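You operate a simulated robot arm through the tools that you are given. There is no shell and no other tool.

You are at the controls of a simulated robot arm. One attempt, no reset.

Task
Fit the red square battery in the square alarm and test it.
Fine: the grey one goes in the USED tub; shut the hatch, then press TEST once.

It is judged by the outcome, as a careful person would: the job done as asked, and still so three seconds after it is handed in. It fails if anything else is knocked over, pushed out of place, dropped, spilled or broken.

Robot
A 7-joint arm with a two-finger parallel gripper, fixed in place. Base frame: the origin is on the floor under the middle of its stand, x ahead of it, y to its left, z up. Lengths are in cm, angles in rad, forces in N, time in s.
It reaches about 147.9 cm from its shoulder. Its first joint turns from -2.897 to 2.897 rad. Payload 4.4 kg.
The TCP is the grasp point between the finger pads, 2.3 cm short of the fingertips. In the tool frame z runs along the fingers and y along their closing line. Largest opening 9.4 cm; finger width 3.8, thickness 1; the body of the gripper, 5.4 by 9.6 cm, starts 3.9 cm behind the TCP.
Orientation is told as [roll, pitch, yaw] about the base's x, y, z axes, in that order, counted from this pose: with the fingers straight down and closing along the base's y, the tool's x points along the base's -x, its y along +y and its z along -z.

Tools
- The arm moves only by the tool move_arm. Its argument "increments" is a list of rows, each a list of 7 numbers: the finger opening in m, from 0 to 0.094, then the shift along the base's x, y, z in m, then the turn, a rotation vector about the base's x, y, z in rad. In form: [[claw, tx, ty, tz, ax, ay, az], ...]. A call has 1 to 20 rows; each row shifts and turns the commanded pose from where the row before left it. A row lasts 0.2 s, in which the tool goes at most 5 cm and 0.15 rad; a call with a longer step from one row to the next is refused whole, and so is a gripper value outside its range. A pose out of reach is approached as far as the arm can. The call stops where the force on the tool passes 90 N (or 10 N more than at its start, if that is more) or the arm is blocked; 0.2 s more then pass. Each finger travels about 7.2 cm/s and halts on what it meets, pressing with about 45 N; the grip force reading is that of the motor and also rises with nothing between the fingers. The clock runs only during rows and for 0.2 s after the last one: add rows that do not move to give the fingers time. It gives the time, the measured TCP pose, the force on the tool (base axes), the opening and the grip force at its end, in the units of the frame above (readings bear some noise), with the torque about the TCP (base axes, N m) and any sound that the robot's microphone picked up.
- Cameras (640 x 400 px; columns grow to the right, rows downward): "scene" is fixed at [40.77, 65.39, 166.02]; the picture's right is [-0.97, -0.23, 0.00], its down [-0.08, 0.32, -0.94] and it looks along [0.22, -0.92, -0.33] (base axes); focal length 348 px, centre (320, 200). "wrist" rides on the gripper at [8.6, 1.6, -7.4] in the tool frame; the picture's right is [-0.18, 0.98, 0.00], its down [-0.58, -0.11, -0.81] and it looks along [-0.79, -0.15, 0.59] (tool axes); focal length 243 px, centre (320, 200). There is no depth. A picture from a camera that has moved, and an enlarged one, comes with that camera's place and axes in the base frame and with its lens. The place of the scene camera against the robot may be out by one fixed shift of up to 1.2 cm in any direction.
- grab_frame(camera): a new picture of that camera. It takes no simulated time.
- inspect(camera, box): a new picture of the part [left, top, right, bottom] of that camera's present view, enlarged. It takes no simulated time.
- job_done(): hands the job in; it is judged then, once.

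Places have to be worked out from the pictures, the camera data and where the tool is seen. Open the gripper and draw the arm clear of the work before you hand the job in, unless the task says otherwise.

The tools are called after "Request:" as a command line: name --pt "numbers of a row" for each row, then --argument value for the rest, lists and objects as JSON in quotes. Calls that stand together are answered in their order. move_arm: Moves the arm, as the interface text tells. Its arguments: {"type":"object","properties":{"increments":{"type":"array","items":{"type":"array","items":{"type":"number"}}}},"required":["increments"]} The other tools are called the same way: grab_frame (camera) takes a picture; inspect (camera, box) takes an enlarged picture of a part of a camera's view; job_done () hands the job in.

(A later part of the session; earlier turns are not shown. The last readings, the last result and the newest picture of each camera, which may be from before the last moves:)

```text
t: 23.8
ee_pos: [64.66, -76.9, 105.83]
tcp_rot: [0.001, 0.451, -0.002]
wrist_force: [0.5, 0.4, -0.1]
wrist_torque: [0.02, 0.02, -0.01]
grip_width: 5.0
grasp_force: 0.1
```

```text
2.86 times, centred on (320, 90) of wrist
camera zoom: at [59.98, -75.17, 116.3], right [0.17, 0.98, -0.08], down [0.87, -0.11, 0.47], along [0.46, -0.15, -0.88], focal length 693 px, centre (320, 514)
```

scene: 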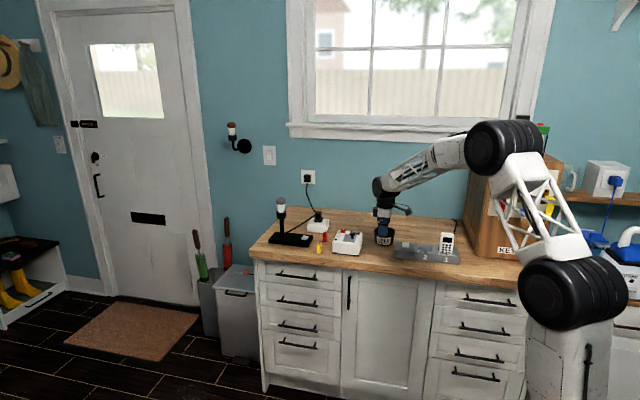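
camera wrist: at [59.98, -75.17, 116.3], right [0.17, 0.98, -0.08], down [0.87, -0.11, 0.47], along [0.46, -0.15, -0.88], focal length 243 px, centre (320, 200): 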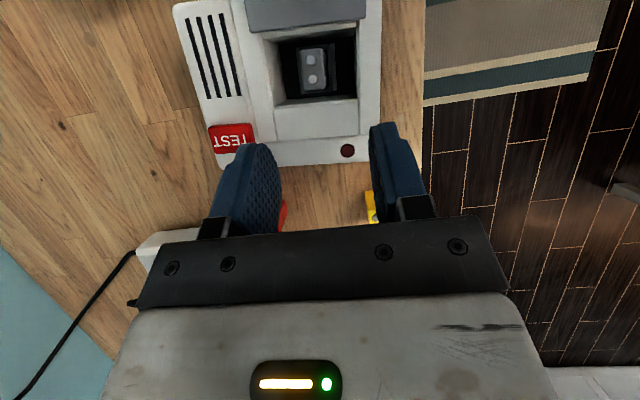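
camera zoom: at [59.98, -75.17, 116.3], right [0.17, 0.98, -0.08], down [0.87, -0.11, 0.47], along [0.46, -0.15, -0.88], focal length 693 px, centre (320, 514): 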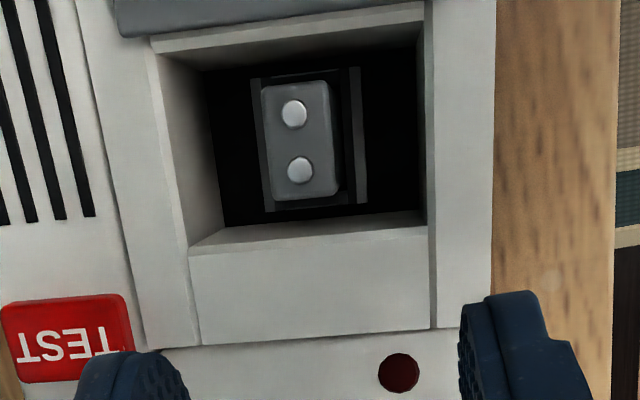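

The row exceeded the 0.15 rad limit, so nothing moved; I resend with the turn split within limits.

Request:
move_arm --pt "0.04 -0.015 0 0.005 0 -0.15 0" --pt "0.032 -0.0175 -0.002 0 0 -0.15 0" --pt "0.032 -0.017 -0.0025 0 0 -0.149 0" --pt "0.032 0 0 0 0 -0.001 -0.08" --pt "0.032 0 0 0 0 0 0" --pt "0.032 0 0 0 0 0 0"

Request:
inspect --camera "wrist" --box '[220, 20, 420, 160]'

```text
t: 25.2
ee_pos: [59.75, -77.28, 106.22]
tcp_rot: [0.0, 0.002, -0.082]
wrist_force: [0.0, 0.0, 0.2]
wrist_torque: [0.01, -0.01, -0.03]
grip_width: 3.18
grasp_force: 0.0
```

```text
2.86 times, centred on (320, 90) of wrist
camera zoom: at [51.12, -75.02, 113.75], right [0.26, 0.96, 0.0], down [0.57, -0.16, 0.81], along [0.78, -0.21, -0.59], focal length 693 px, centre (320, 514)
```

zoom: 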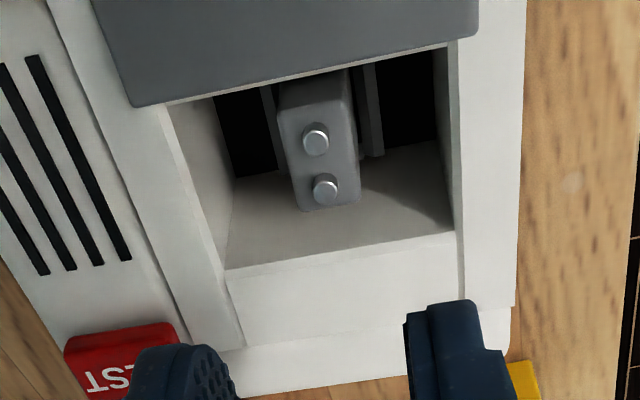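

The alignment holds: battery mid at (59.8, -77.35) under the TCP, with about 0.2 cm finger clearance to each well edge in x. I descend slowly with force watch.

Request:
move_arm --pt "0.032 0 -0.0005 -0.03 0 0 0" --pt "0.032 0 0 -0.03 0 0 0" --pt "0.032 0 0 -0.01 0 0 0" --pt "0.032 0 0 0 0 0 0"

Request:
inspect --camera "wrist" --box '[220, 80, 420, 220]'

Request:
inspect --camera "scene" --box '[330, 220, 380, 260]'

```text
t: 26.2
ee_pos: [59.67, -77.45, 99.43]
tcp_rot: [0.0, 0.0, -0.08]
wrist_force: [-0.1, 0.0, -0.4]
wrist_torque: [-0.02, -0.02, -0.01]
grip_width: 3.21
grasp_force: 0.1
```

```text
2.86 times, centred on (320, 150) of wrist
camera zoom: at [51.03, -74.98, 106.8], right [0.26, 0.96, 0.0], down [0.57, -0.16, 0.81], along [0.78, -0.21, -0.59], focal length 693 px, centre (320, 343)
```

zoom: 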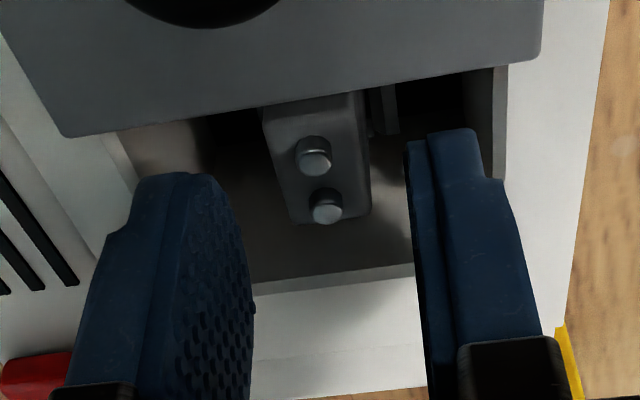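

```text
10.00 times, centred on (355, 240) of scene
camera zoom: at [40.77, 65.39, 166.02], right [-0.97, -0.23, 0.0], down [-0.08, 0.32, -0.94], along [0.22, -0.92, -0.33], focal length 3478 px, centre (-30, -200)
```

zoom: 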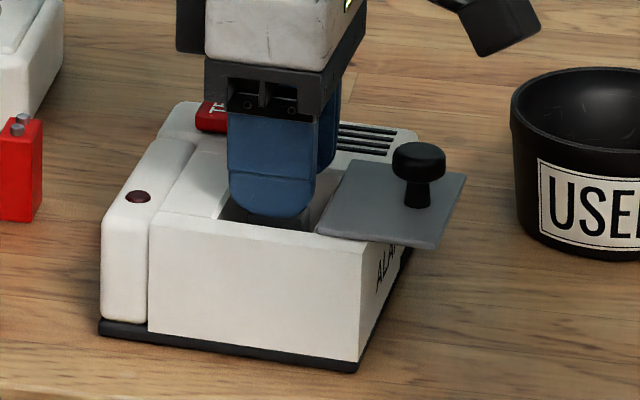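

The fingers straddle the battery and enter the rim without contact. I go down the last 3 cm in small steps.

Request:
move_arm --pt "0.032 0 0.0005 -0.008 0 0 0" --pt "0.032 0 0 -0.008 0 0 0" --pt "0.032 0 0 -0.008 0 0 0" --pt "0.032 0 0 -0.007 0 0 0" --pt "0.032 0 0 0 0 0 0"

Request:
inspect --camera "wrist" --box '[220, 80, 420, 220]'

Request:
inspect --camera "scene" --box '[330, 220, 380, 260]'

```text
t: 27.4
ee_pos: [59.67, -77.37, 96.3]
tcp_rot: [-0.001, -0.002, -0.081]
wrist_force: [0.8, -0.6, 0.9]
wrist_torque: [-0.01, -0.01, -0.01]
grip_width: 3.22
grasp_force: 0.1
```

```text
2.86 times, centred on (320, 150) of wrist
camera zoom: at [51.06, -74.99, 103.69], right [0.26, 0.96, 0.0], down [0.57, -0.16, 0.81], along [0.78, -0.21, -0.59], focal length 693 px, centre (320, 343)
```

zoom: 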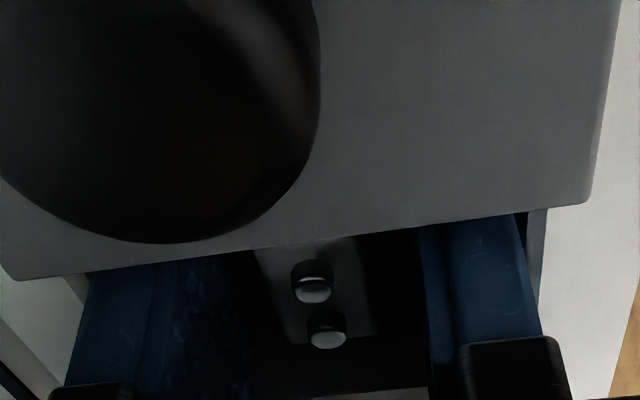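

```text
10.00 times, centred on (355, 240) of scene
camera zoom: at [40.77, 65.39, 166.02], right [-0.97, -0.23, 0.0], down [-0.08, 0.32, -0.94], along [0.22, -0.92, -0.33], focal length 3478 px, centre (-30, -200)
```

zoom: 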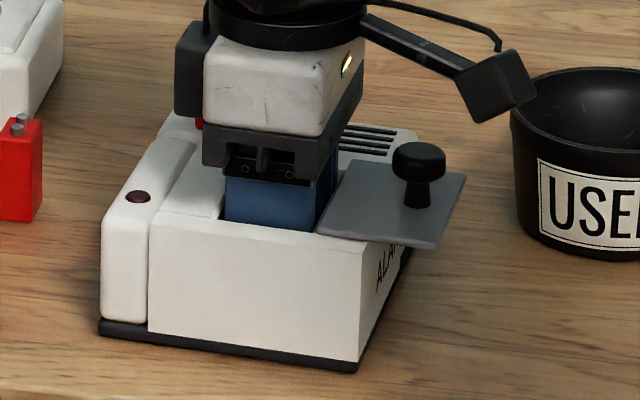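

The fingers are around the battery with no contact force. I close on it.

Request:
move_arm --pt "0.024 0 0 0 0 0 0" --pt "0.018 0 0 0 0 0 0" --pt "0.012 0 0 0 0 0 0" --pt "0.012 0 0 0 0 0 0"

```text
t: 28.4
ee_pos: [59.61, -77.48, 96.27]
tcp_rot: [0.002, 0.001, -0.08]
wrist_force: [-0.2, -0.9, 0.1]
wrist_torque: [0.01, 0.04, 0.2]
grip_width: 1.65
grasp_force: 45.3
```

The grip is on the battery at 1.65 cm, 45 N. I lift straight up slowly at first, then clear of the box.

Request:
move_arm --pt "0.012 0 0 0.005 0 0 0" --pt "0.012 0 0 0.005 0 0 0" --pt "0.012 0 0 0.01 0 0 0" --pt "0.012 0 0 0.015 0 0 0" --pt "0.012 0 0 0.02 0 0 0"

Request:
inspect --camera "scene" --box '[330, 210, 400, 260]'

```text
t: 29.6
ee_pos: [59.45, -77.26, 101.77]
tcp_rot: [0.0, -0.001, -0.079]
wrist_force: [-0.5, 0.3, -0.6]
wrist_torque: [0.01, -0.01, 0.01]
grip_width: 1.65
grasp_force: 44.8
```

```text
8.00 times, centred on (365, 235) of scene
camera zoom: at [40.77, 65.39, 166.02], right [-0.97, -0.23, 0.0], down [-0.08, 0.32, -0.94], along [0.22, -0.92, -0.33], focal length 2783 px, centre (-40, -80)
```

zoom: 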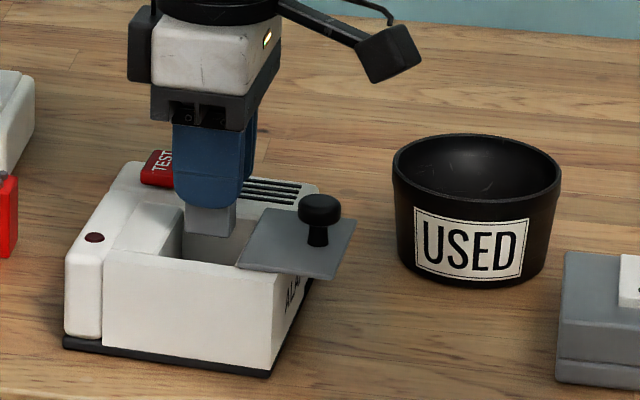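

The grey battery came out cleanly and the box stayed put. I raise it well clear and carry it toward the tub, near (45.3, -90.3), then look.

Request:
move_arm --pt "0.012 0 0 0.03 0 0 0" --pt "0.012 0 0 0.03 0 0 0" --pt "0.012 0 0 0.03 0 0 0" --pt "0.012 -0.02 -0.015 0 0 0 0" --pt "0.012 -0.03 -0.025 0 0 0 0" --pt "0.012 -0.03 -0.03 0 0 0 0" --pt "0.012 -0.03 -0.03 0 0 0 0" --pt "0.012 -0.02 -0.02 0 0 0 0" --pt "0.012 0 0 0 0 0 0"

Request:
grab_frame --camera "wrist"

Request:
grab_frame --camera "scene"

```text
t: 31.6
ee_pos: [46.65, -89.35, 110.8]
tcp_rot: [0.001, 0.0, -0.083]
wrist_force: [0.3, -1.0, -0.4]
wrist_torque: [0.04, 0.02, 0.02]
grip_width: 1.66
grasp_force: 45.2
```

```text
taken
camera wrist: at [38.06, -86.95, 118.23], right [0.26, 0.96, 0.0], down [0.57, -0.16, 0.81], along [0.78, -0.21, -0.59], focal length 243 px, centre (320, 200)
```

wrist: 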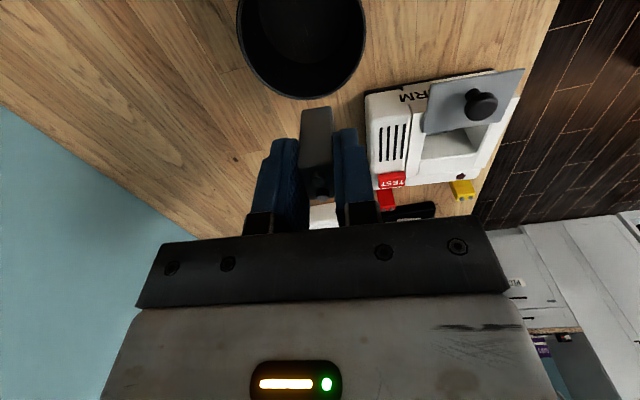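

```text
taken
```

scene: 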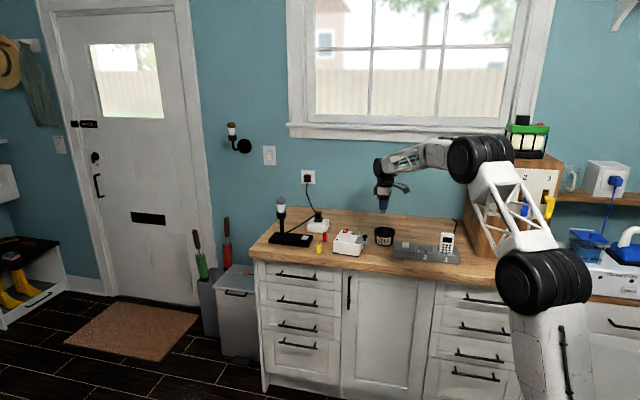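

The tub rim fits a circle centred at about (45.4, -90.2), radius 5, rim z 96.7. I centre the battery over it and lower it inside.

Request:
move_arm --pt "0.012 -0.0125 -0.0085 0 0 0 0" --pt "0.012 0 0 -0.02 0 0 0" --pt "0.012 0 0 -0.03 0 0 0" --pt "0.012 0 0 -0.03 0 0 0" --pt "0.012 0 0 -0.02 0 0 0" --pt "0.012 0 0 0 0 0 0"

Request:
inspect --camera "scene" --box '[345, 205, 425, 262]'

Request:
grab_frame --camera "wrist"

```text
t: 33.0
ee_pos: [45.47, -90.19, 100.89]
tcp_rot: [-0.001, 0.0, -0.081]
wrist_force: [-0.3, 0.3, -0.2]
wrist_torque: [-0.01, -0.01, -0.05]
grip_width: 1.65
grasp_force: 44.8
```

```text
7.02 times, centred on (385, 234) of scene
camera zoom: at [40.77, 65.39, 166.02], right [-0.97, -0.23, 0.0], down [-0.08, 0.32, -0.94], along [0.22, -0.92, -0.33], focal length 2441 px, centre (-136, -35)
```

zoom: 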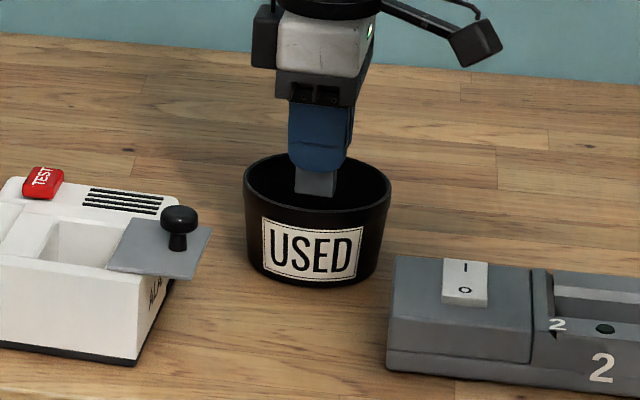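

```text
taken
camera wrist: at [36.88, -87.73, 108.31], right [0.26, 0.96, 0.0], down [0.57, -0.16, 0.81], along [0.78, -0.21, -0.59], focal length 243 px, centre (320, 200)
```

wrist: 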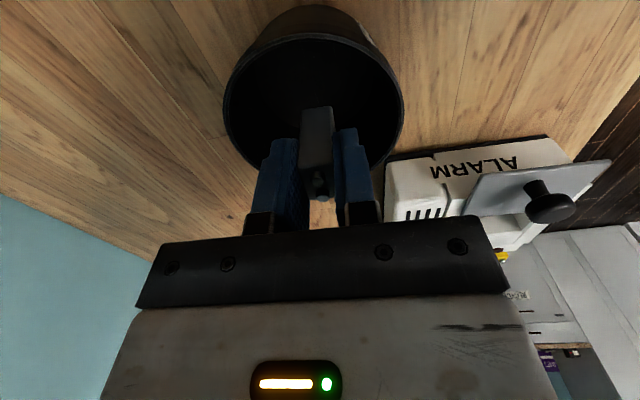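

The battery hangs centrally in the tub mouth. I lower it the last centimetres slowly until it nearly touches the bottom.

Request:
move_arm --pt "0.012 0 0 -0.01 0 0 0" --pt "0.012 0 0 -0.01 0 0 0" --pt "0.012 0 0 -0.008 0 0 0" --pt "0.012 0 0 -0.005 0 0 0" --pt "0.012 0 0 0 0 0 0"

```text
t: 34.2
ee_pos: [45.44, -90.25, 97.41]
tcp_rot: [-0.002, 0.001, -0.08]
wrist_force: [-0.9, 0.6, -1.4]
wrist_torque: [0.0, 0.0, 0.0]
grip_width: 1.65
grasp_force: 44.8
```

No firm contact yet at TCP z 97.4 (battery bottom about 92.3). I ease down in 2–3 mm steps to find the tub floor.

Request:
move_arm --pt "0.012 0 0 -0.003 0 0 0" --pt "0.012 0 0 -0.003 0 0 0" --pt "0.012 0 0 0 0 0 0"

```text
t: 35.0
ee_pos: [45.31, -90.15, 96.97]
tcp_rot: [0.0, -0.001, -0.081]
wrist_force: [-0.6, -0.2, -1.2]
wrist_torque: [0.0, 0.02, -0.01]
grip_width: 1.65
grasp_force: 44.8
```

Request:
move_arm --pt "0.012 0 0 -0.003 0 0 0" --pt "0.012 0 0 -0.003 0 0 0" --pt "0.012 0 0 0 0 0 0"

```text
t: 35.8
ee_pos: [45.51, -90.23, 96.15]
tcp_rot: [0.0, 0.0, -0.08]
wrist_force: [0.3, 0.2, -0.2]
wrist_torque: [-0.01, 0.0, 0.01]
grip_width: 1.64
grasp_force: 45.3
```

Still free; one more small step and then I release it just above the floor.

Request:
move_arm --pt "0.012 0 0 -0.003 0 0 0" --pt "0.012 0 0 0 0 0 0"

Request:
inspect --camera "scene" --box '[345, 205, 425, 262]'

```text
t: 36.4
ee_pos: [45.49, -90.19, 96.09]
tcp_rot: [0.0, 0.001, -0.081]
wrist_force: [0.0, 0.1, 0.0]
wrist_torque: [0.01, 0.01, 0.01]
grip_width: 1.66
grasp_force: 44.4
```

```text
7.02 times, centred on (385, 234) of scene
camera zoom: at [40.77, 65.39, 166.02], right [-0.97, -0.23, 0.0], down [-0.08, 0.32, -0.94], along [0.22, -0.92, -0.33], focal length 2441 px, centre (-136, -35)
```

zoom: 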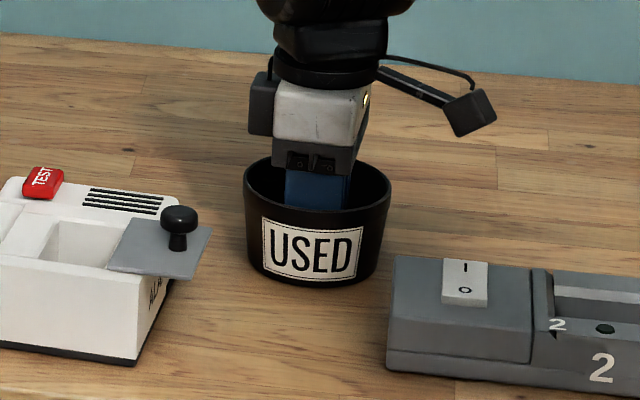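

The battery is down inside the tub. I open to 3.4 cm to let it go and rise out.

Request:
move_arm --pt "0.022 0 0 0 0 0 0" --pt "0.03 0 0 0 0 0 0" --pt "0.034 0 0 0 0 0 0" --pt "0.034 0 0 0 0 0 0" --pt "0.034 0 0 0.02 0 0 0" --pt "0.034 0 0 0.03 0 0 0" --pt "0.034 0 0 0.04 0 0 0" --pt "0.034 0 0 0.04 0 0 0"

Request:
grab_frame --camera "wrist"

Request:
inspect --camera "scene" --box '[345, 205, 425, 262]'

```text
t: 38.2
ee_pos: [45.41, -90.22, 108.8]
tcp_rot: [0.002, 0.002, -0.081]
wrist_force: [0.3, -0.5, -1.1]
wrist_torque: [0.02, 0.0, 0.01]
grip_width: 3.41
grasp_force: 0.0
```

```text
taken
camera wrist: at [36.84, -87.76, 116.16], right [0.26, 0.96, 0.0], down [0.57, -0.16, 0.81], along [0.78, -0.21, -0.59], focal length 243 px, centre (320, 200)
```

wrist: 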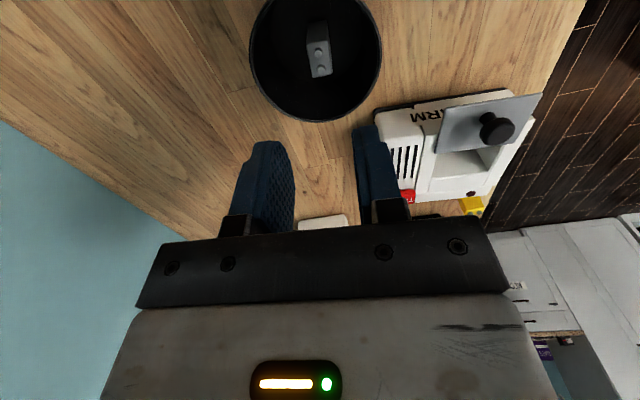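

```text
7.02 times, centred on (385, 234) of scene
camera zoom: at [40.77, 65.39, 166.02], right [-0.97, -0.23, 0.0], down [-0.08, 0.32, -0.94], along [0.22, -0.92, -0.33], focal length 2441 px, centre (-136, -35)
```

zoom: 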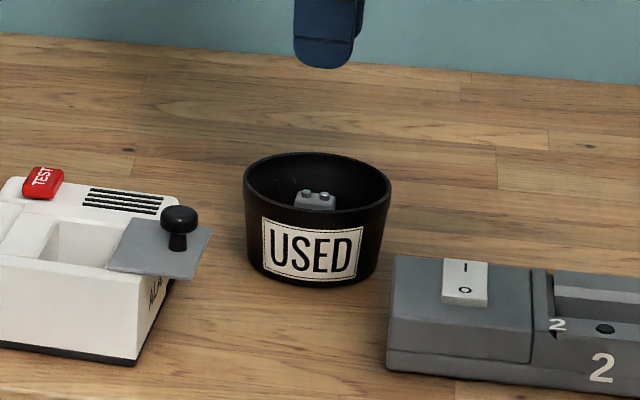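

The grey battery stands safely in the USED tub. Now I move over toward the red battery at about (73.6, -85.2), turning the wrist to yaw -1.57 since its thin side faces x.

Request:
move_arm --pt "0.034 0.02 0.01 0.02 0 0 0" --pt "0.034 0.025 0.01 0.02 0 0 -0.149" --pt "0.034 0.025 0.01 0 0 0 -0.149" --pt "0.034 0.025 0.01 0 0 0 -0.149" --pt "0.034 0.025 0.01 0 0 0 -0.149" --pt "0.034 0.025 0.01 0 0 0 -0.149" --pt "0.034 0.025 0.01 0 0 0 -0.149" --pt "0.034 0.025 0.01 0 0 0 -0.149" --pt "0.034 0.025 0.005 0 0 0 -0.149" --pt "0.034 0.025 0 0 0 0 -0.149" --pt "0.034 0.025 0 0 0 0 -0.149" --pt "0.034 0.012 0 0 0 0 0"

Request:
grab_frame --camera "wrist"

Request:
inspect --camera "wrist" --box '[220, 0, 420, 140]'

```text
t: 40.8
ee_pos: [73.76, -81.78, 112.86]
tcp_rot: [0.001, 0.0, -1.575]
wrist_force: [0.1, 0.7, 0.2]
wrist_torque: [-0.01, -0.01, -0.04]
grip_width: 3.39
grasp_force: 0.1
```

```text
taken
camera wrist: at [75.23, -72.96, 120.32], right [0.98, -0.19, 0.0], down [-0.11, -0.58, 0.81], along [-0.15, -0.79, -0.59], focal length 243 px, centre (320, 200)
```

wrist: 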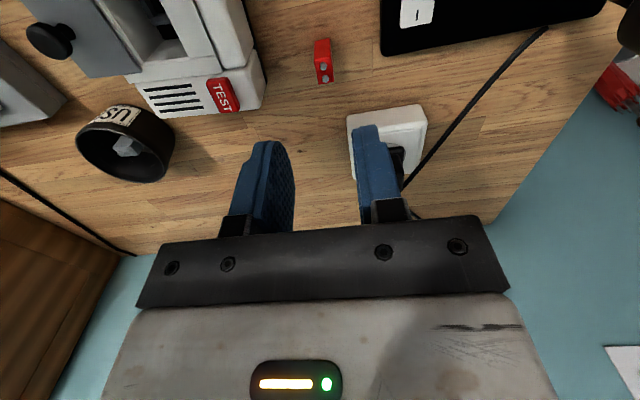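

```text
2.86 times, centred on (320, 70) of wrist
camera zoom: at [75.23, -72.96, 120.32], right [0.98, -0.19, 0.0], down [-0.11, -0.58, 0.81], along [-0.15, -0.79, -0.59], focal length 693 px, centre (320, 571)
```

zoom: 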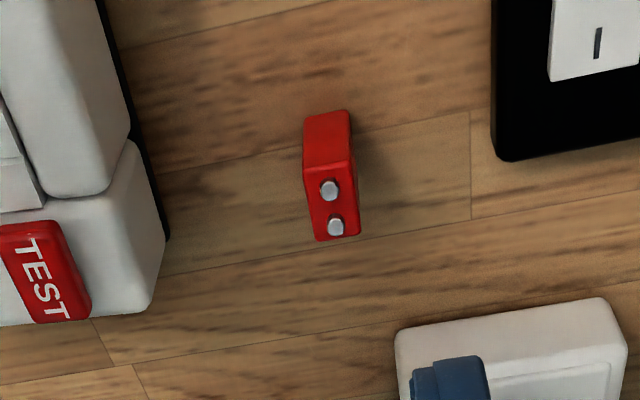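

The red battery stands at (73.4, -85.15), 1.7 cm thick in x, yaw about 0, with identical-looking terminals. I move over it and descend partway to verify alignment.

Request:
move_arm --pt "0.034 -0.0034 -0.015 0 0 0 0" --pt "0.034 0 -0.0185 -0.02 0 0 0" --pt "0.034 0 0 -0.03 0 0 0" --pt "0.034 0 0 -0.03 0 0 0" --pt "0.034 0 0 -0.02 0 0 0" --pt "0.034 0 0 0 0 0 0"

Request:
inspect --camera "wrist" --box '[220, 40, 420, 180]'

Request:
inspect --camera "scene" --box '[290, 205, 370, 262]'

```text
t: 42.2
ee_pos: [73.2, -85.13, 102.94]
tcp_rot: [0.0, 0.001, -1.571]
wrist_force: [-0.8, -0.8, 0.1]
wrist_torque: [0.0, 0.02, 0.0]
grip_width: 3.41
grasp_force: 0.1
```

```text
2.86 times, centred on (320, 110) of wrist
camera zoom: at [74.79, -76.35, 110.4], right [0.98, -0.18, 0.0], down [-0.11, -0.58, 0.81], along [-0.15, -0.79, -0.59], focal length 693 px, centre (320, 457)
```

zoom: 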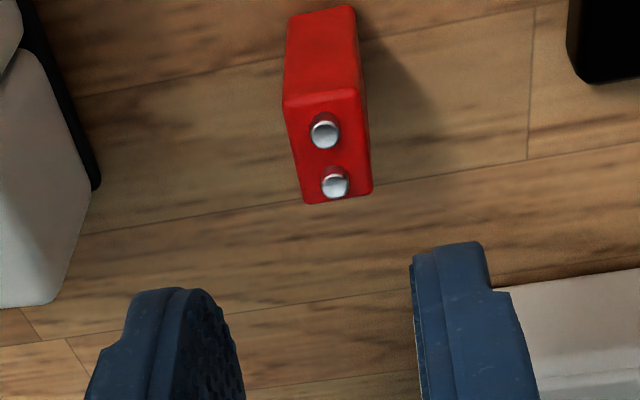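

```text
7.02 times, centred on (330, 234) of scene
camera zoom: at [40.77, 65.39, 166.02], right [-0.97, -0.23, 0.0], down [-0.08, 0.32, -0.94], along [0.22, -0.92, -0.33], focal length 2441 px, centre (250, -35)
```

zoom: 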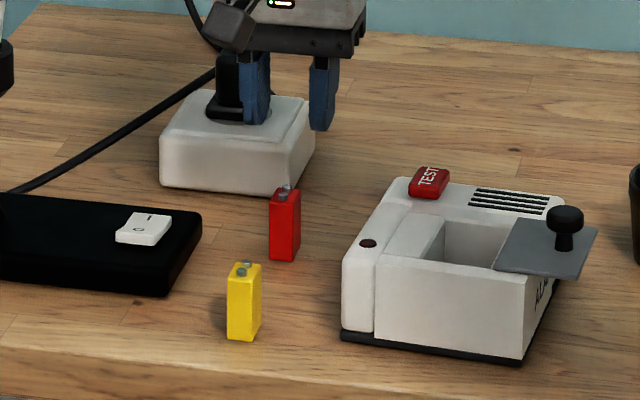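

The battery is 0.2 cm to +x of the TCP; I correct that and descend around it.

Request:
move_arm --pt "0.034 0.0022 0 -0.015 0 0 0" --pt "0.034 0 0 -0.02 0 0 0" --pt "0.034 0 0 -0.02 0 0 0" --pt "0.034 0 0 -0.01 0 0 0" --pt "0.034 0 0 -0.008 0 0 0" --pt "0.034 0 0 0 0 0 0"

Request:
inspect --camera "wrist" --box '[220, 80, 420, 220]'

Request:
inspect --camera "scene" --box '[290, 205, 370, 262]'

```text
t: 43.6
ee_pos: [73.45, -85.04, 95.7]
tcp_rot: [0.002, 0.001, -1.571]
wrist_force: [-0.2, 0.4, -0.5]
wrist_torque: [0.0, 0.02, -0.01]
grip_width: 3.38
grasp_force: 0.1
```

```text
2.86 times, centred on (320, 150) of wrist
camera zoom: at [74.99, -76.34, 103.05], right [0.98, -0.18, 0.0], down [-0.11, -0.58, 0.81], along [-0.15, -0.79, -0.59], focal length 693 px, centre (320, 343)
```

zoom: 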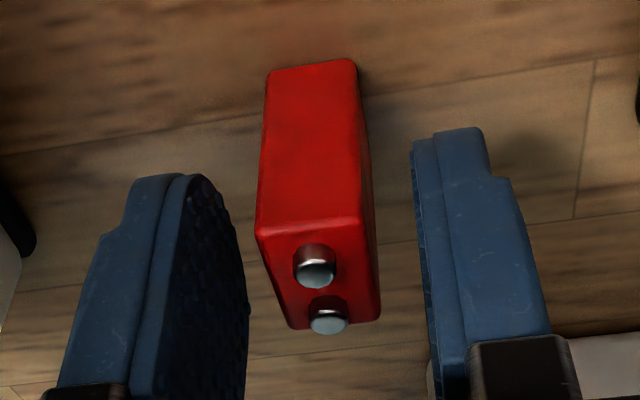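

```text
7.02 times, centred on (330, 234) of scene
camera zoom: at [40.77, 65.39, 166.02], right [-0.97, -0.23, 0.0], down [-0.08, 0.32, -0.94], along [0.22, -0.92, -0.33], focal length 2441 px, centre (250, -35)
```

zoom: 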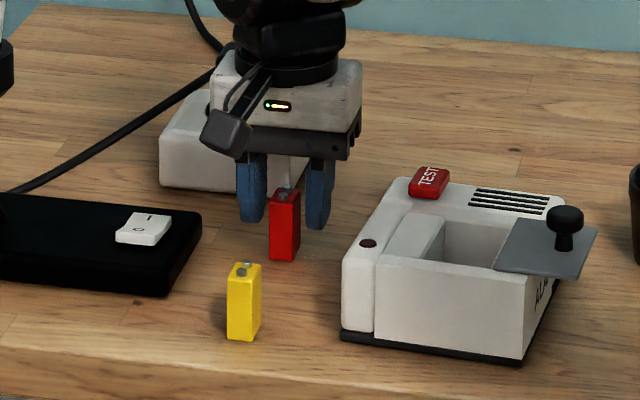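

The red battery is centred between the fingers. I close on it gently.

Request:
move_arm --pt "0.026 0 0 0 0 0 0" --pt "0.02 0 0 0 0 0 0" --pt "0.012 0 0 0 0 0 0" --pt "0.012 0 0 0 0 0 0" --pt "0.012 0 0 0 0 0 0"

Request:
inspect --camera "wrist" --box '[220, 80, 420, 220]'

```text
t: 44.8
ee_pos: [73.38, -84.95, 95.51]
tcp_rot: [0.001, 0.001, -1.572]
wrist_force: [0.9, 0.1, 1.6]
wrist_torque: [0.0, 0.01, -0.01]
grip_width: 1.66
grasp_force: 45.2
```

```text
2.86 times, centred on (320, 150) of wrist
camera zoom: at [74.99, -76.34, 103.06], right [0.98, -0.18, 0.0], down [-0.11, -0.58, 0.81], along [-0.15, -0.79, -0.59], focal length 693 px, centre (320, 343)
```

zoom: 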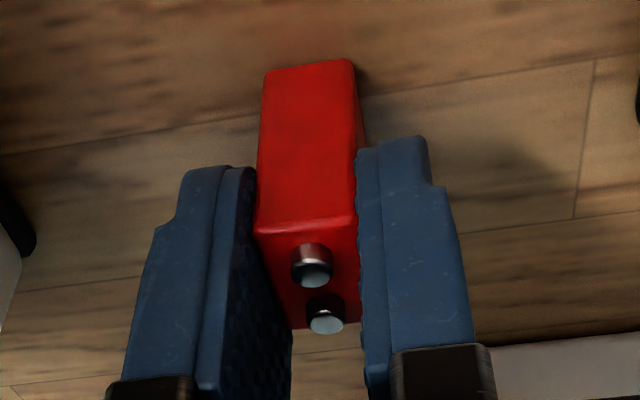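

Gripped at 1.66 cm. I lift straight up, check it's held, then carry it over the well while turning to yaw -0.08.

Request:
move_arm --pt "0.012 0 0 0.01 0 0 0" --pt "0.012 0 0 0.02 0 0 0" --pt "0.012 0 0 0.035 0 0 0" --pt "0.012 0 0 0.04 0 0 0" --pt "0.012 0 0 0.04 0 0 0" --pt "0.012 0 0 0.02 0 0 0" --pt "0.012 -0.013 0.007 0 0 0 0.149" --pt "0.012 -0.014 0.008 0 0 0 0.149" --pt "0.012 -0.014 0.008 0 0 0 0.149" --pt "0.012 -0.014 0.008 0 0 0 0.149" --pt "0.012 -0.014 0.008 0 0 0 0.149" --pt "0.012 -0.014 0.008 0 0 0 0.149" --pt "0.012 -0.014 0.008 0 0 0 0.149" --pt "0.012 -0.014 0.008 0 0 0 0.149" --pt "0.012 -0.014 0.007 0 0 0 0.149" --pt "0.012 -0.012 0.007 0 0 0 0.149" --pt "0.012 0 0 0 0 0 0"

Request:
grab_frame --camera "wrist"

Request:
inspect --camera "scene" --box '[310, 190, 410, 262]'

```text
t: 48.4
ee_pos: [59.61, -77.19, 112.11]
tcp_rot: [-0.001, 0.0, -0.08]
wrist_force: [0.1, 0.1, -0.1]
wrist_torque: [0.01, 0.03, 0.02]
grip_width: 1.22
grasp_force: 0.1
```

```text
taken
camera wrist: at [51.05, -74.9, 119.58], right [0.26, 0.97, 0.0], down [0.57, -0.15, 0.81], along [0.78, -0.21, -0.59], focal length 243 px, centre (320, 200)
```

wrist: 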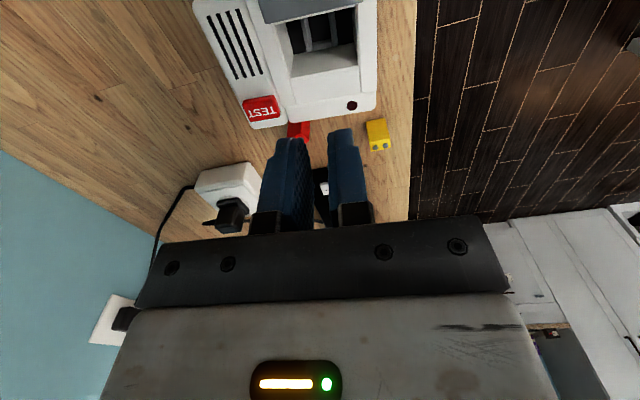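

```text
5.56 times, centred on (360, 226) of scene
camera zoom: at [40.77, 65.39, 166.02], right [-0.97, -0.23, 0.0], down [-0.08, 0.32, -0.94], along [0.22, -0.92, -0.33], focal length 1932 px, centre (98, 56)
```

zoom: 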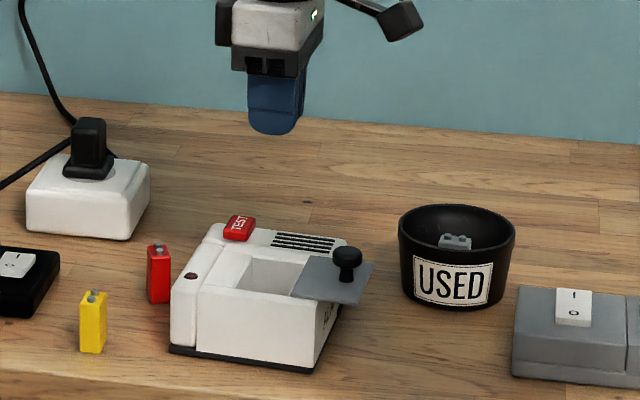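

The reading shows an empty grip (1.22 cm, 0 N): the red battery slipped out and now stands near the alarm's +x side. I look closely at its state before doing anything else.

Request:
inspect --camera "scene" --box '[310, 222, 366, 262]'

Request:
inspect --camera "wrist" --box '[220, 60, 420, 200]'

```text
10.00 times, centred on (338, 242) of scene
camera zoom: at [40.77, 65.39, 166.02], right [-0.97, -0.23, 0.0], down [-0.08, 0.32, -0.94], along [0.22, -0.92, -0.33], focal length 3478 px, centre (140, -220)
```

zoom: 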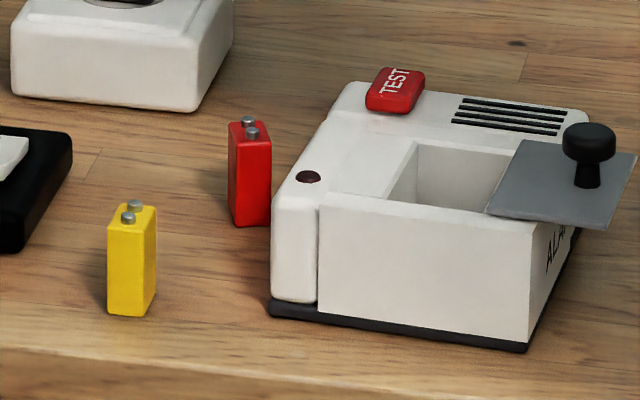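

```text
2.86 times, centred on (320, 130) of wrist
camera zoom: at [51.05, -74.9, 119.58], right [0.26, 0.97, 0.0], down [0.57, -0.15, 0.81], along [0.78, -0.21, -0.59], focal length 693 px, centre (320, 400)
```

zoom: 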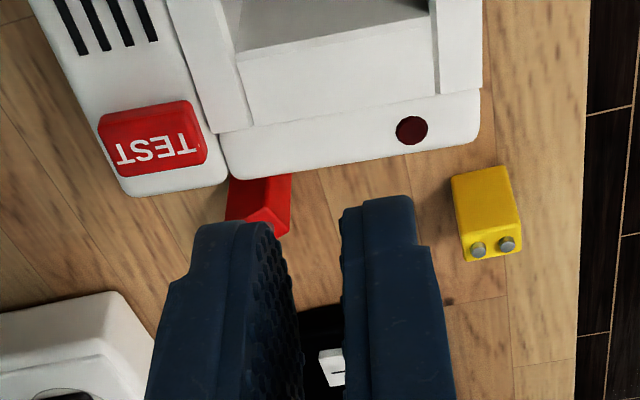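

The red battery is upright, about (70.1, -82.8), yawed roughly +0.4 rad, standing close to the alarm's +x side; the alarm and everything else are unmoved. I open the gripper and hover over it at yaw -1.17 to measure it properly.

Request:
move_arm --pt "0.02 0.012 0 0 0 0 -0.136" --pt "0.03 0.014 -0.002 0 0 0 -0.136" --pt "0.03 0.014 -0.003 0 0 0 -0.136" --pt "0.03 0.014 -0.003 0 0 0 -0.136" --pt "0.03 0.014 -0.003 0 0 0 -0.136" --pt "0.03 0.014 -0.003 0 0 0 -0.136" --pt "0.03 0.014 -0.003 0 0 0 -0.136" --pt "0.03 0.01 -0.003 0 0 0 -0.138" --pt "0.03 0 0 0 0 0 0"

Request:
grab_frame --camera "wrist"

Request:
inspect --camera "wrist" --box '[220, 0, 420, 140]'

```text
t: 50.4
ee_pos: [70.19, -79.35, 112.15]
tcp_rot: [-0.001, 0.0, -1.172]
wrist_force: [-0.1, -0.3, 0.6]
wrist_torque: [0.01, -0.01, 0.02]
grip_width: 3.0
grasp_force: 0.0
```

```text
taken
camera wrist: at [68.37, -70.69, 119.57], right [0.98, 0.21, 0.0], down [0.13, -0.58, 0.81], along [0.17, -0.79, -0.59], focal length 243 px, centre (320, 200)
```

wrist: 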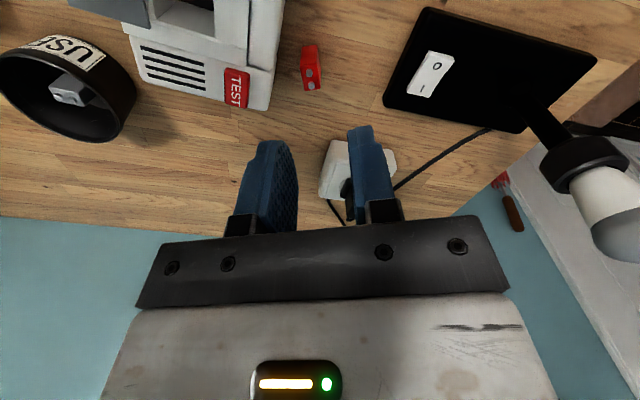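

```text
2.86 times, centred on (320, 70) of wrist
camera zoom: at [68.37, -70.69, 119.57], right [0.98, 0.21, 0.0], down [0.13, -0.58, 0.81], along [0.17, -0.79, -0.59], focal length 693 px, centre (320, 571)
```

zoom: 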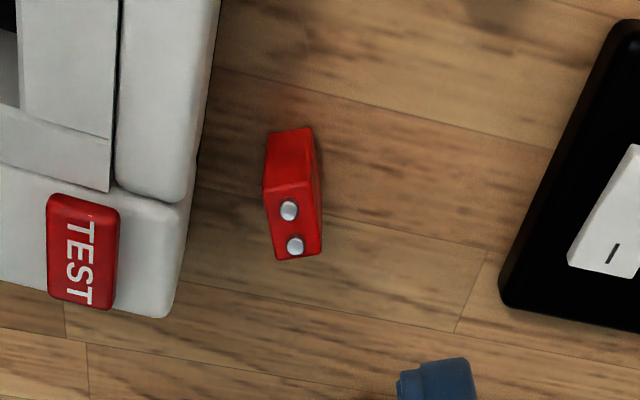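

The battery is at (70.15, -83.2), yaw +0.39, with about 2.4 cm to the alarm side — enough for a finger with a 3 cm opening, and the gripper body will clear the TEST button by over 1 cm. I move over it and descend partway to verify.

Request:
move_arm --pt "0.03 0 -0.02 0 0 0 -0.01" --pt "0.03 -0.0005 -0.0185 -0.01 0 0 0" --pt "0.03 0 0 -0.03 0 0 0" --pt "0.03 0 0 -0.03 0 0 0" --pt "0.03 0 0 -0.02 0 0 0" --pt "0.03 0 0 0 0 0 0"

Request:
inspect --camera "wrist" --box '[220, 40, 420, 180]'

```text
t: 51.8
ee_pos: [70.48, -83.09, 103.3]
tcp_rot: [-0.001, 0.0, -1.182]
wrist_force: [-0.1, -0.2, -0.4]
wrist_torque: [0.02, -0.01, -0.01]
grip_width: 2.98
grasp_force: 0.0
```

```text
2.86 times, centred on (320, 110) of wrist
camera zoom: at [68.49, -74.38, 110.71], right [0.98, 0.2, 0.0], down [0.12, -0.58, 0.81], along [0.16, -0.79, -0.59], focal length 693 px, centre (320, 457)
```

zoom: 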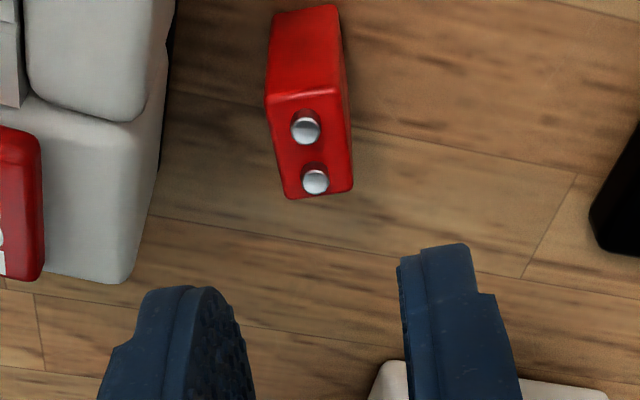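

The battery is offset (-0.16, -0.26) from the TCP; I correct this and descend around it.

Request:
move_arm --pt "0.03 -0.0016 -0.0026 -0.01 0 0 0" --pt "0.03 0 0 -0.02 0 0 0" --pt "0.03 0 0 -0.02 0 0 0" --pt "0.03 0 0 -0.02 0 0 0" --pt "0.03 0 0 -0.009 0 0 0" --pt "0.03 0 0 0 0 0 0"

Request:
inspect --camera "wrist" --box '[220, 80, 420, 220]'

Request:
inspect --camera "scene" --box '[310, 212, 366, 262]'

```text
t: 53.2
ee_pos: [70.22, -83.33, 95.21]
tcp_rot: [0.001, 0.001, -1.181]
wrist_force: [0.2, -0.5, 0.2]
wrist_torque: [-0.02, 0.0, 0.0]
grip_width: 3.01
grasp_force: 0.0
```

```text
2.86 times, centred on (320, 150) of wrist
camera zoom: at [68.23, -74.61, 102.64], right [0.98, 0.2, 0.0], down [0.12, -0.58, 0.81], along [0.16, -0.79, -0.59], focal length 693 px, centre (320, 343)
```

zoom: 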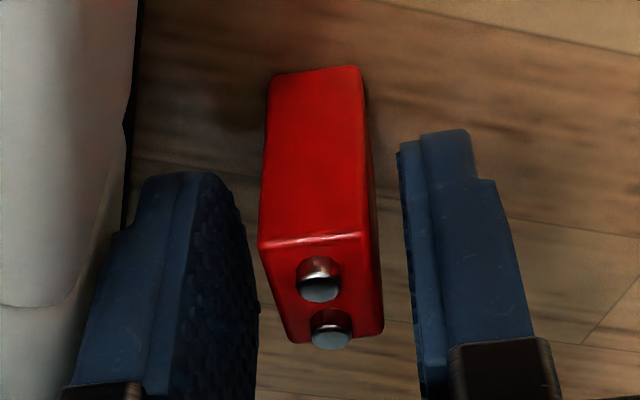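

```text
8.00 times, centred on (338, 237) of scene
camera zoom: at [40.77, 65.39, 166.02], right [-0.97, -0.23, 0.0], down [-0.08, 0.32, -0.94], along [0.22, -0.92, -0.33], focal length 2783 px, centre (176, -96)
```

zoom: 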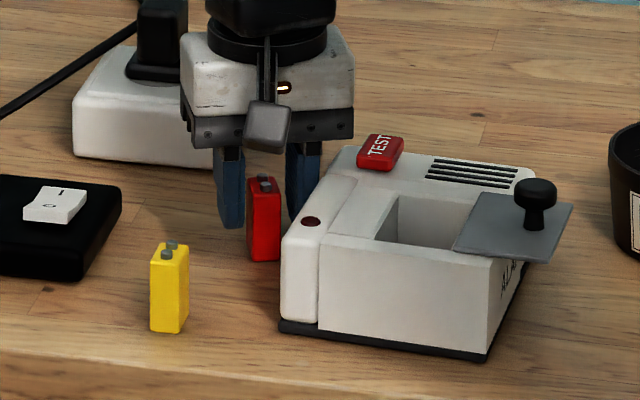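

Well centred and clear of the alarm. I close fully this time (command to 0) for the strongest hold.

Request:
move_arm --pt "0.022 0 0 0 0 0 0" --pt "0.015 0 0 0 0 0 0" --pt "0.008 0 0 0 0 0 0" --pt "0.0 0 0 0 0 0 0" --pt "0.0 0 0 0 0 0 0"

Request:
inspect --camera "wrist" --box '[220, 80, 420, 220]'

```text
t: 54.4
ee_pos: [70.16, -83.38, 95.27]
tcp_rot: [-0.001, -0.001, -1.183]
wrist_force: [-0.2, -0.2, 0.1]
wrist_torque: [0.01, -0.01, -0.03]
grip_width: 1.65
grasp_force: 44.9
```

```text
2.86 times, centred on (320, 150) of wrist
camera zoom: at [68.23, -74.61, 102.64], right [0.98, 0.2, 0.0], down [0.12, -0.58, 0.81], along [0.16, -0.79, -0.59], focal length 693 px, centre (320, 343)
```

zoom: 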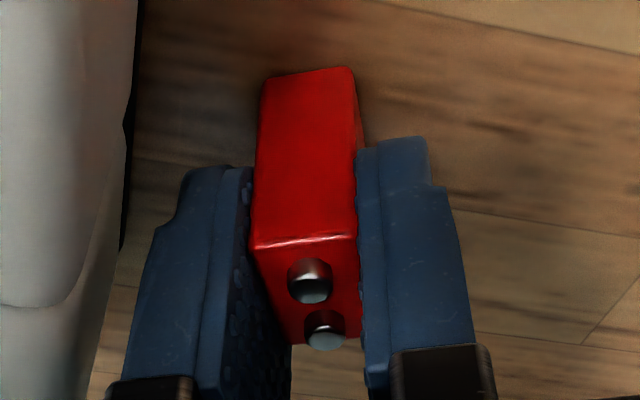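

Firm grip again (1.65 cm, 45 N). I lift slowly by 3 cm and check the battery in the fingers.

Request:
move_arm --pt "0.0 0 0 0.004 0 0 0" --pt "0.0 0 0 0.006 0 0 0" --pt "0.0 0 0 0.01 0 0 0" --pt "0.0 0 0 0.01 0 0 0" --pt "0.0 0 0 0 0 0 0"

Request:
inspect --camera "wrist" --box '[220, 80, 420, 220]'

```text
t: 55.6
ee_pos: [70.2, -83.39, 98.19]
tcp_rot: [0.0, 0.0, -1.182]
wrist_force: [-1.1, -0.3, -1.1]
wrist_torque: [0.0, 0.0, -0.01]
grip_width: 1.63
grasp_force: 45.2
```

```text
2.86 times, centred on (320, 150) of wrist
camera zoom: at [68.22, -74.66, 105.69], right [0.98, 0.2, 0.0], down [0.12, -0.58, 0.81], along [0.16, -0.79, -0.59], focal length 693 px, centre (320, 343)
```

zoom: 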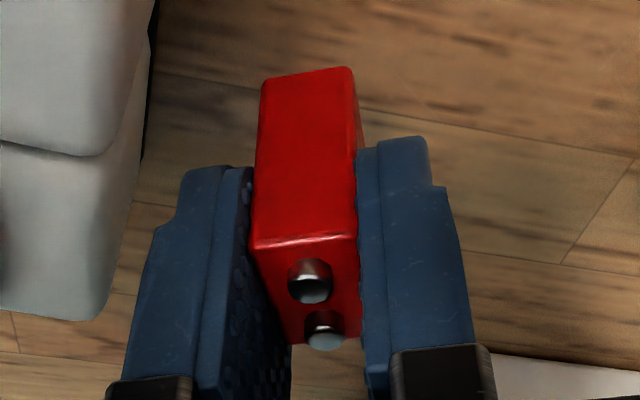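

It is held without slip. I raise at a gentle speed to about z 105 and check again.

Request:
move_arm --pt "0.0 0 0 0.01 0 0 0" --pt "0.0 0 0 0.015 0 0 0" --pt "0.0 0 0 0.015 0 0 0" --pt "0.0 0 0 0.015 0 0 0" --pt "0.0 0 0 0.015 0 0 0" --pt "0.0 0 0 0 0 0 0"

Request:
inspect --camera "wrist" --box '[220, 80, 420, 220]'

```text
t: 57.0
ee_pos: [70.23, -83.39, 105.3]
tcp_rot: [0.0, 0.001, -1.182]
wrist_force: [0.3, 0.1, 0.0]
wrist_torque: [-0.04, -0.02, 0.01]
grip_width: 1.65
grasp_force: 45.1
```

```text
2.86 times, centred on (320, 150) of wrist
camera zoom: at [68.39, -74.71, 112.77], right [0.98, 0.2, 0.0], down [0.12, -0.58, 0.81], along [0.16, -0.79, -0.59], focal length 693 px, centre (320, 343)
```

zoom: 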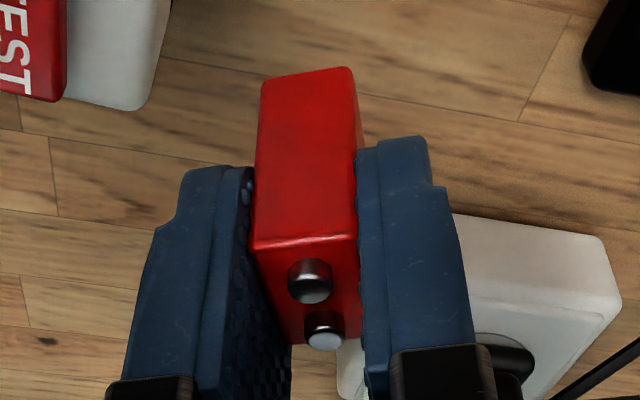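

Still held. I now move toward the well with slow turning, checking the grip partway.

Request:
move_arm --pt "0.0 -0.003 0.002 0.002 0 0 0.03" --pt "0.0 -0.006 0.0035 0.001 0 0 0.06" --pt "0.0 -0.006 0.0035 0 0 0 0.06" --pt "0.0 -0.006 0.0035 0 0 0 0.06" --pt "0.0 -0.006 0.0035 0 0 0 0.06" --pt "0.0 0 0 0 0 0 0"

Request:
inspect --camera "wrist" --box '[220, 80, 420, 220]'

```text
t: 58.4
ee_pos: [67.49, -81.84, 105.64]
tcp_rot: [0.001, 0.0, -0.91]
wrist_force: [-0.4, 0.6, -0.1]
wrist_torque: [0.02, 0.06, -0.01]
grip_width: 1.65
grasp_force: 45.2
```

```text
2.86 times, centred on (320, 150) of wrist
camera zoom: at [63.39, -73.89, 113.03], right [0.89, 0.46, 0.0], down [0.27, -0.53, 0.81], along [0.37, -0.72, -0.59], focal length 693 px, centre (320, 343)
```

zoom: 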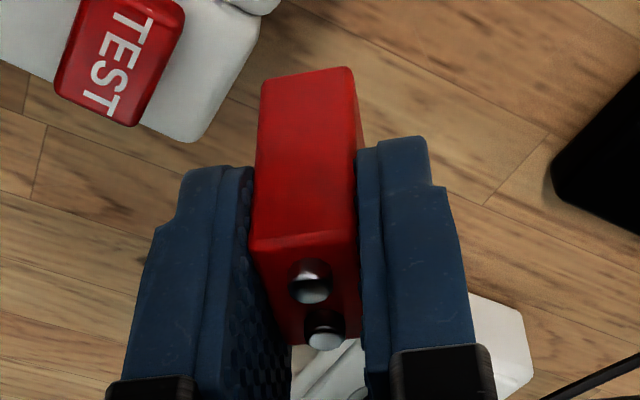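

Held firmly, no slip. I continue the slow turn and transfer.

Request:
move_arm --pt "0.0 -0.005 0.003 0 0 0 0.05" --pt "0.0 -0.0055 0.0032 0 0 0 0.06" --pt "0.0 -0.0055 0.0032 0 0 0 0.06" --pt "0.0 -0.0055 0.0032 0 0 0 0.06" --pt "0.0 -0.0055 0.0032 0 0 0 0.06" --pt "0.0 -0.0055 0.0032 0 0 0 0.06" --pt "0.0 -0.0055 0.0032 0 0 0 0.06" --pt "0.0 0 0 0 0 0 0"

Request:
inspect --camera "wrist" --box '[220, 80, 420, 220]'

```text
t: 60.2
ee_pos: [63.59, -79.58, 105.64]
tcp_rot: [0.001, 0.001, -0.499]
wrist_force: [-0.1, -0.6, -1.0]
wrist_torque: [0.01, 0.01, 0.0]
grip_width: 1.65
grasp_force: 45.1
```

```text
2.86 times, centred on (320, 150) of wrist
camera zoom: at [56.75, -73.99, 113.09], right [0.63, 0.77, 0.0], down [0.46, -0.37, 0.81], along [0.62, -0.51, -0.59], focal length 693 px, centre (320, 343)
```

zoom: 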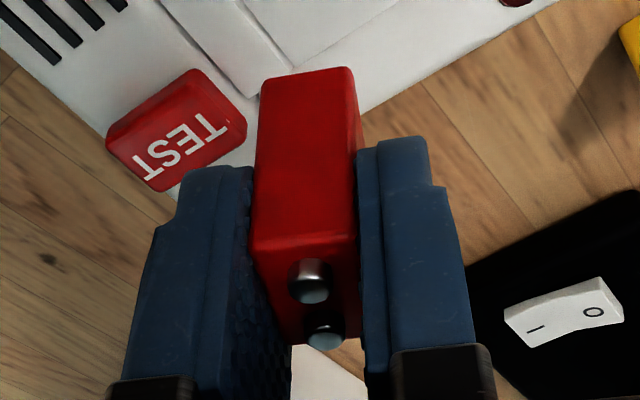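

Held well; in the wrist view the red battery sits in the fingers just as the grey one did. I bring it to the same pose over the well (commanded x 59.68, y -77.28, yaw -0.08).

Request:
move_arm --pt "0.0 -0.005 0.003 0 0 0 0.05" --pt "0.0 -0.0055 0.0032 0 0 0 0.06" --pt "0.0 -0.006 0.0032 0 0 0 0.06" --pt "0.0 -0.006 0.0034 0 0 0 0.06" --pt "0.0 -0.006 0.0034 0 0 0 0.06" --pt "0.0 -0.006 0.0034 0 0 0 0.06" --pt "0.0 -0.0057 0.0033 0 0 0 0.07" --pt "0.0 0 0 0 0 0 0" --pt "0.0 0 0 0 0 0 0"

Request:
grab_frame --camera "wrist"

Request:
inspect --camera "wrist" --box '[220, 20, 420, 160]'

Request:
inspect --camera "scene" --box '[330, 220, 380, 260]'

```text
t: 62.2
ee_pos: [59.61, -77.25, 105.65]
tcp_rot: [0.0, 0.001, -0.079]
wrist_force: [0.0, 0.0, -0.9]
wrist_torque: [-0.02, -0.01, 0.0]
grip_width: 1.66
grasp_force: 45.0
```

```text
taken
camera wrist: at [51.12, -74.89, 113.04], right [0.26, 0.97, 0.0], down [0.57, -0.15, 0.81], along [0.78, -0.21, -0.59], focal length 243 px, centre (320, 200)
```

wrist: 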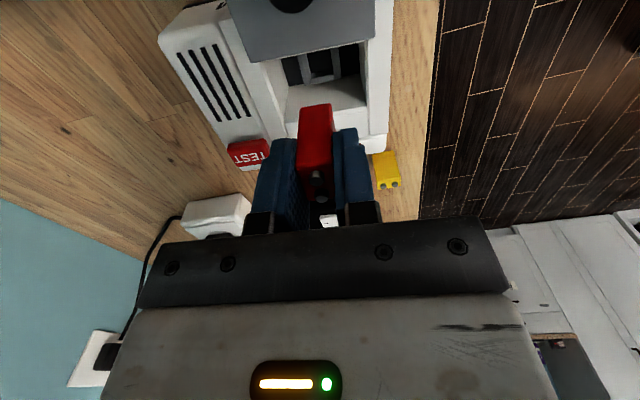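

```text
2.86 times, centred on (320, 90) of wrist
camera zoom: at [51.12, -74.89, 113.04], right [0.26, 0.97, 0.0], down [0.57, -0.15, 0.81], along [0.78, -0.21, -0.59], focal length 693 px, centre (320, 514)
```

zoom: 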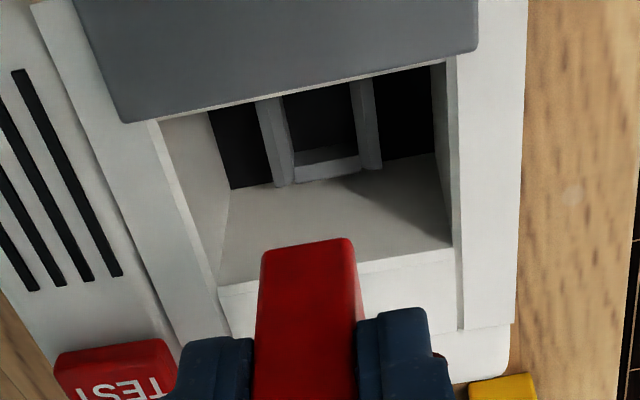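

```text
10.00 times, centred on (355, 240) of scene
camera zoom: at [40.77, 65.39, 166.02], right [-0.97, -0.23, 0.0], down [-0.08, 0.32, -0.94], along [0.22, -0.92, -0.33], focal length 3478 px, centre (-30, -200)
```

zoom: 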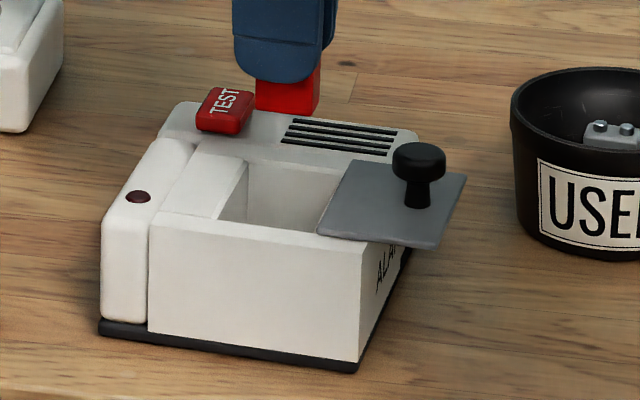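

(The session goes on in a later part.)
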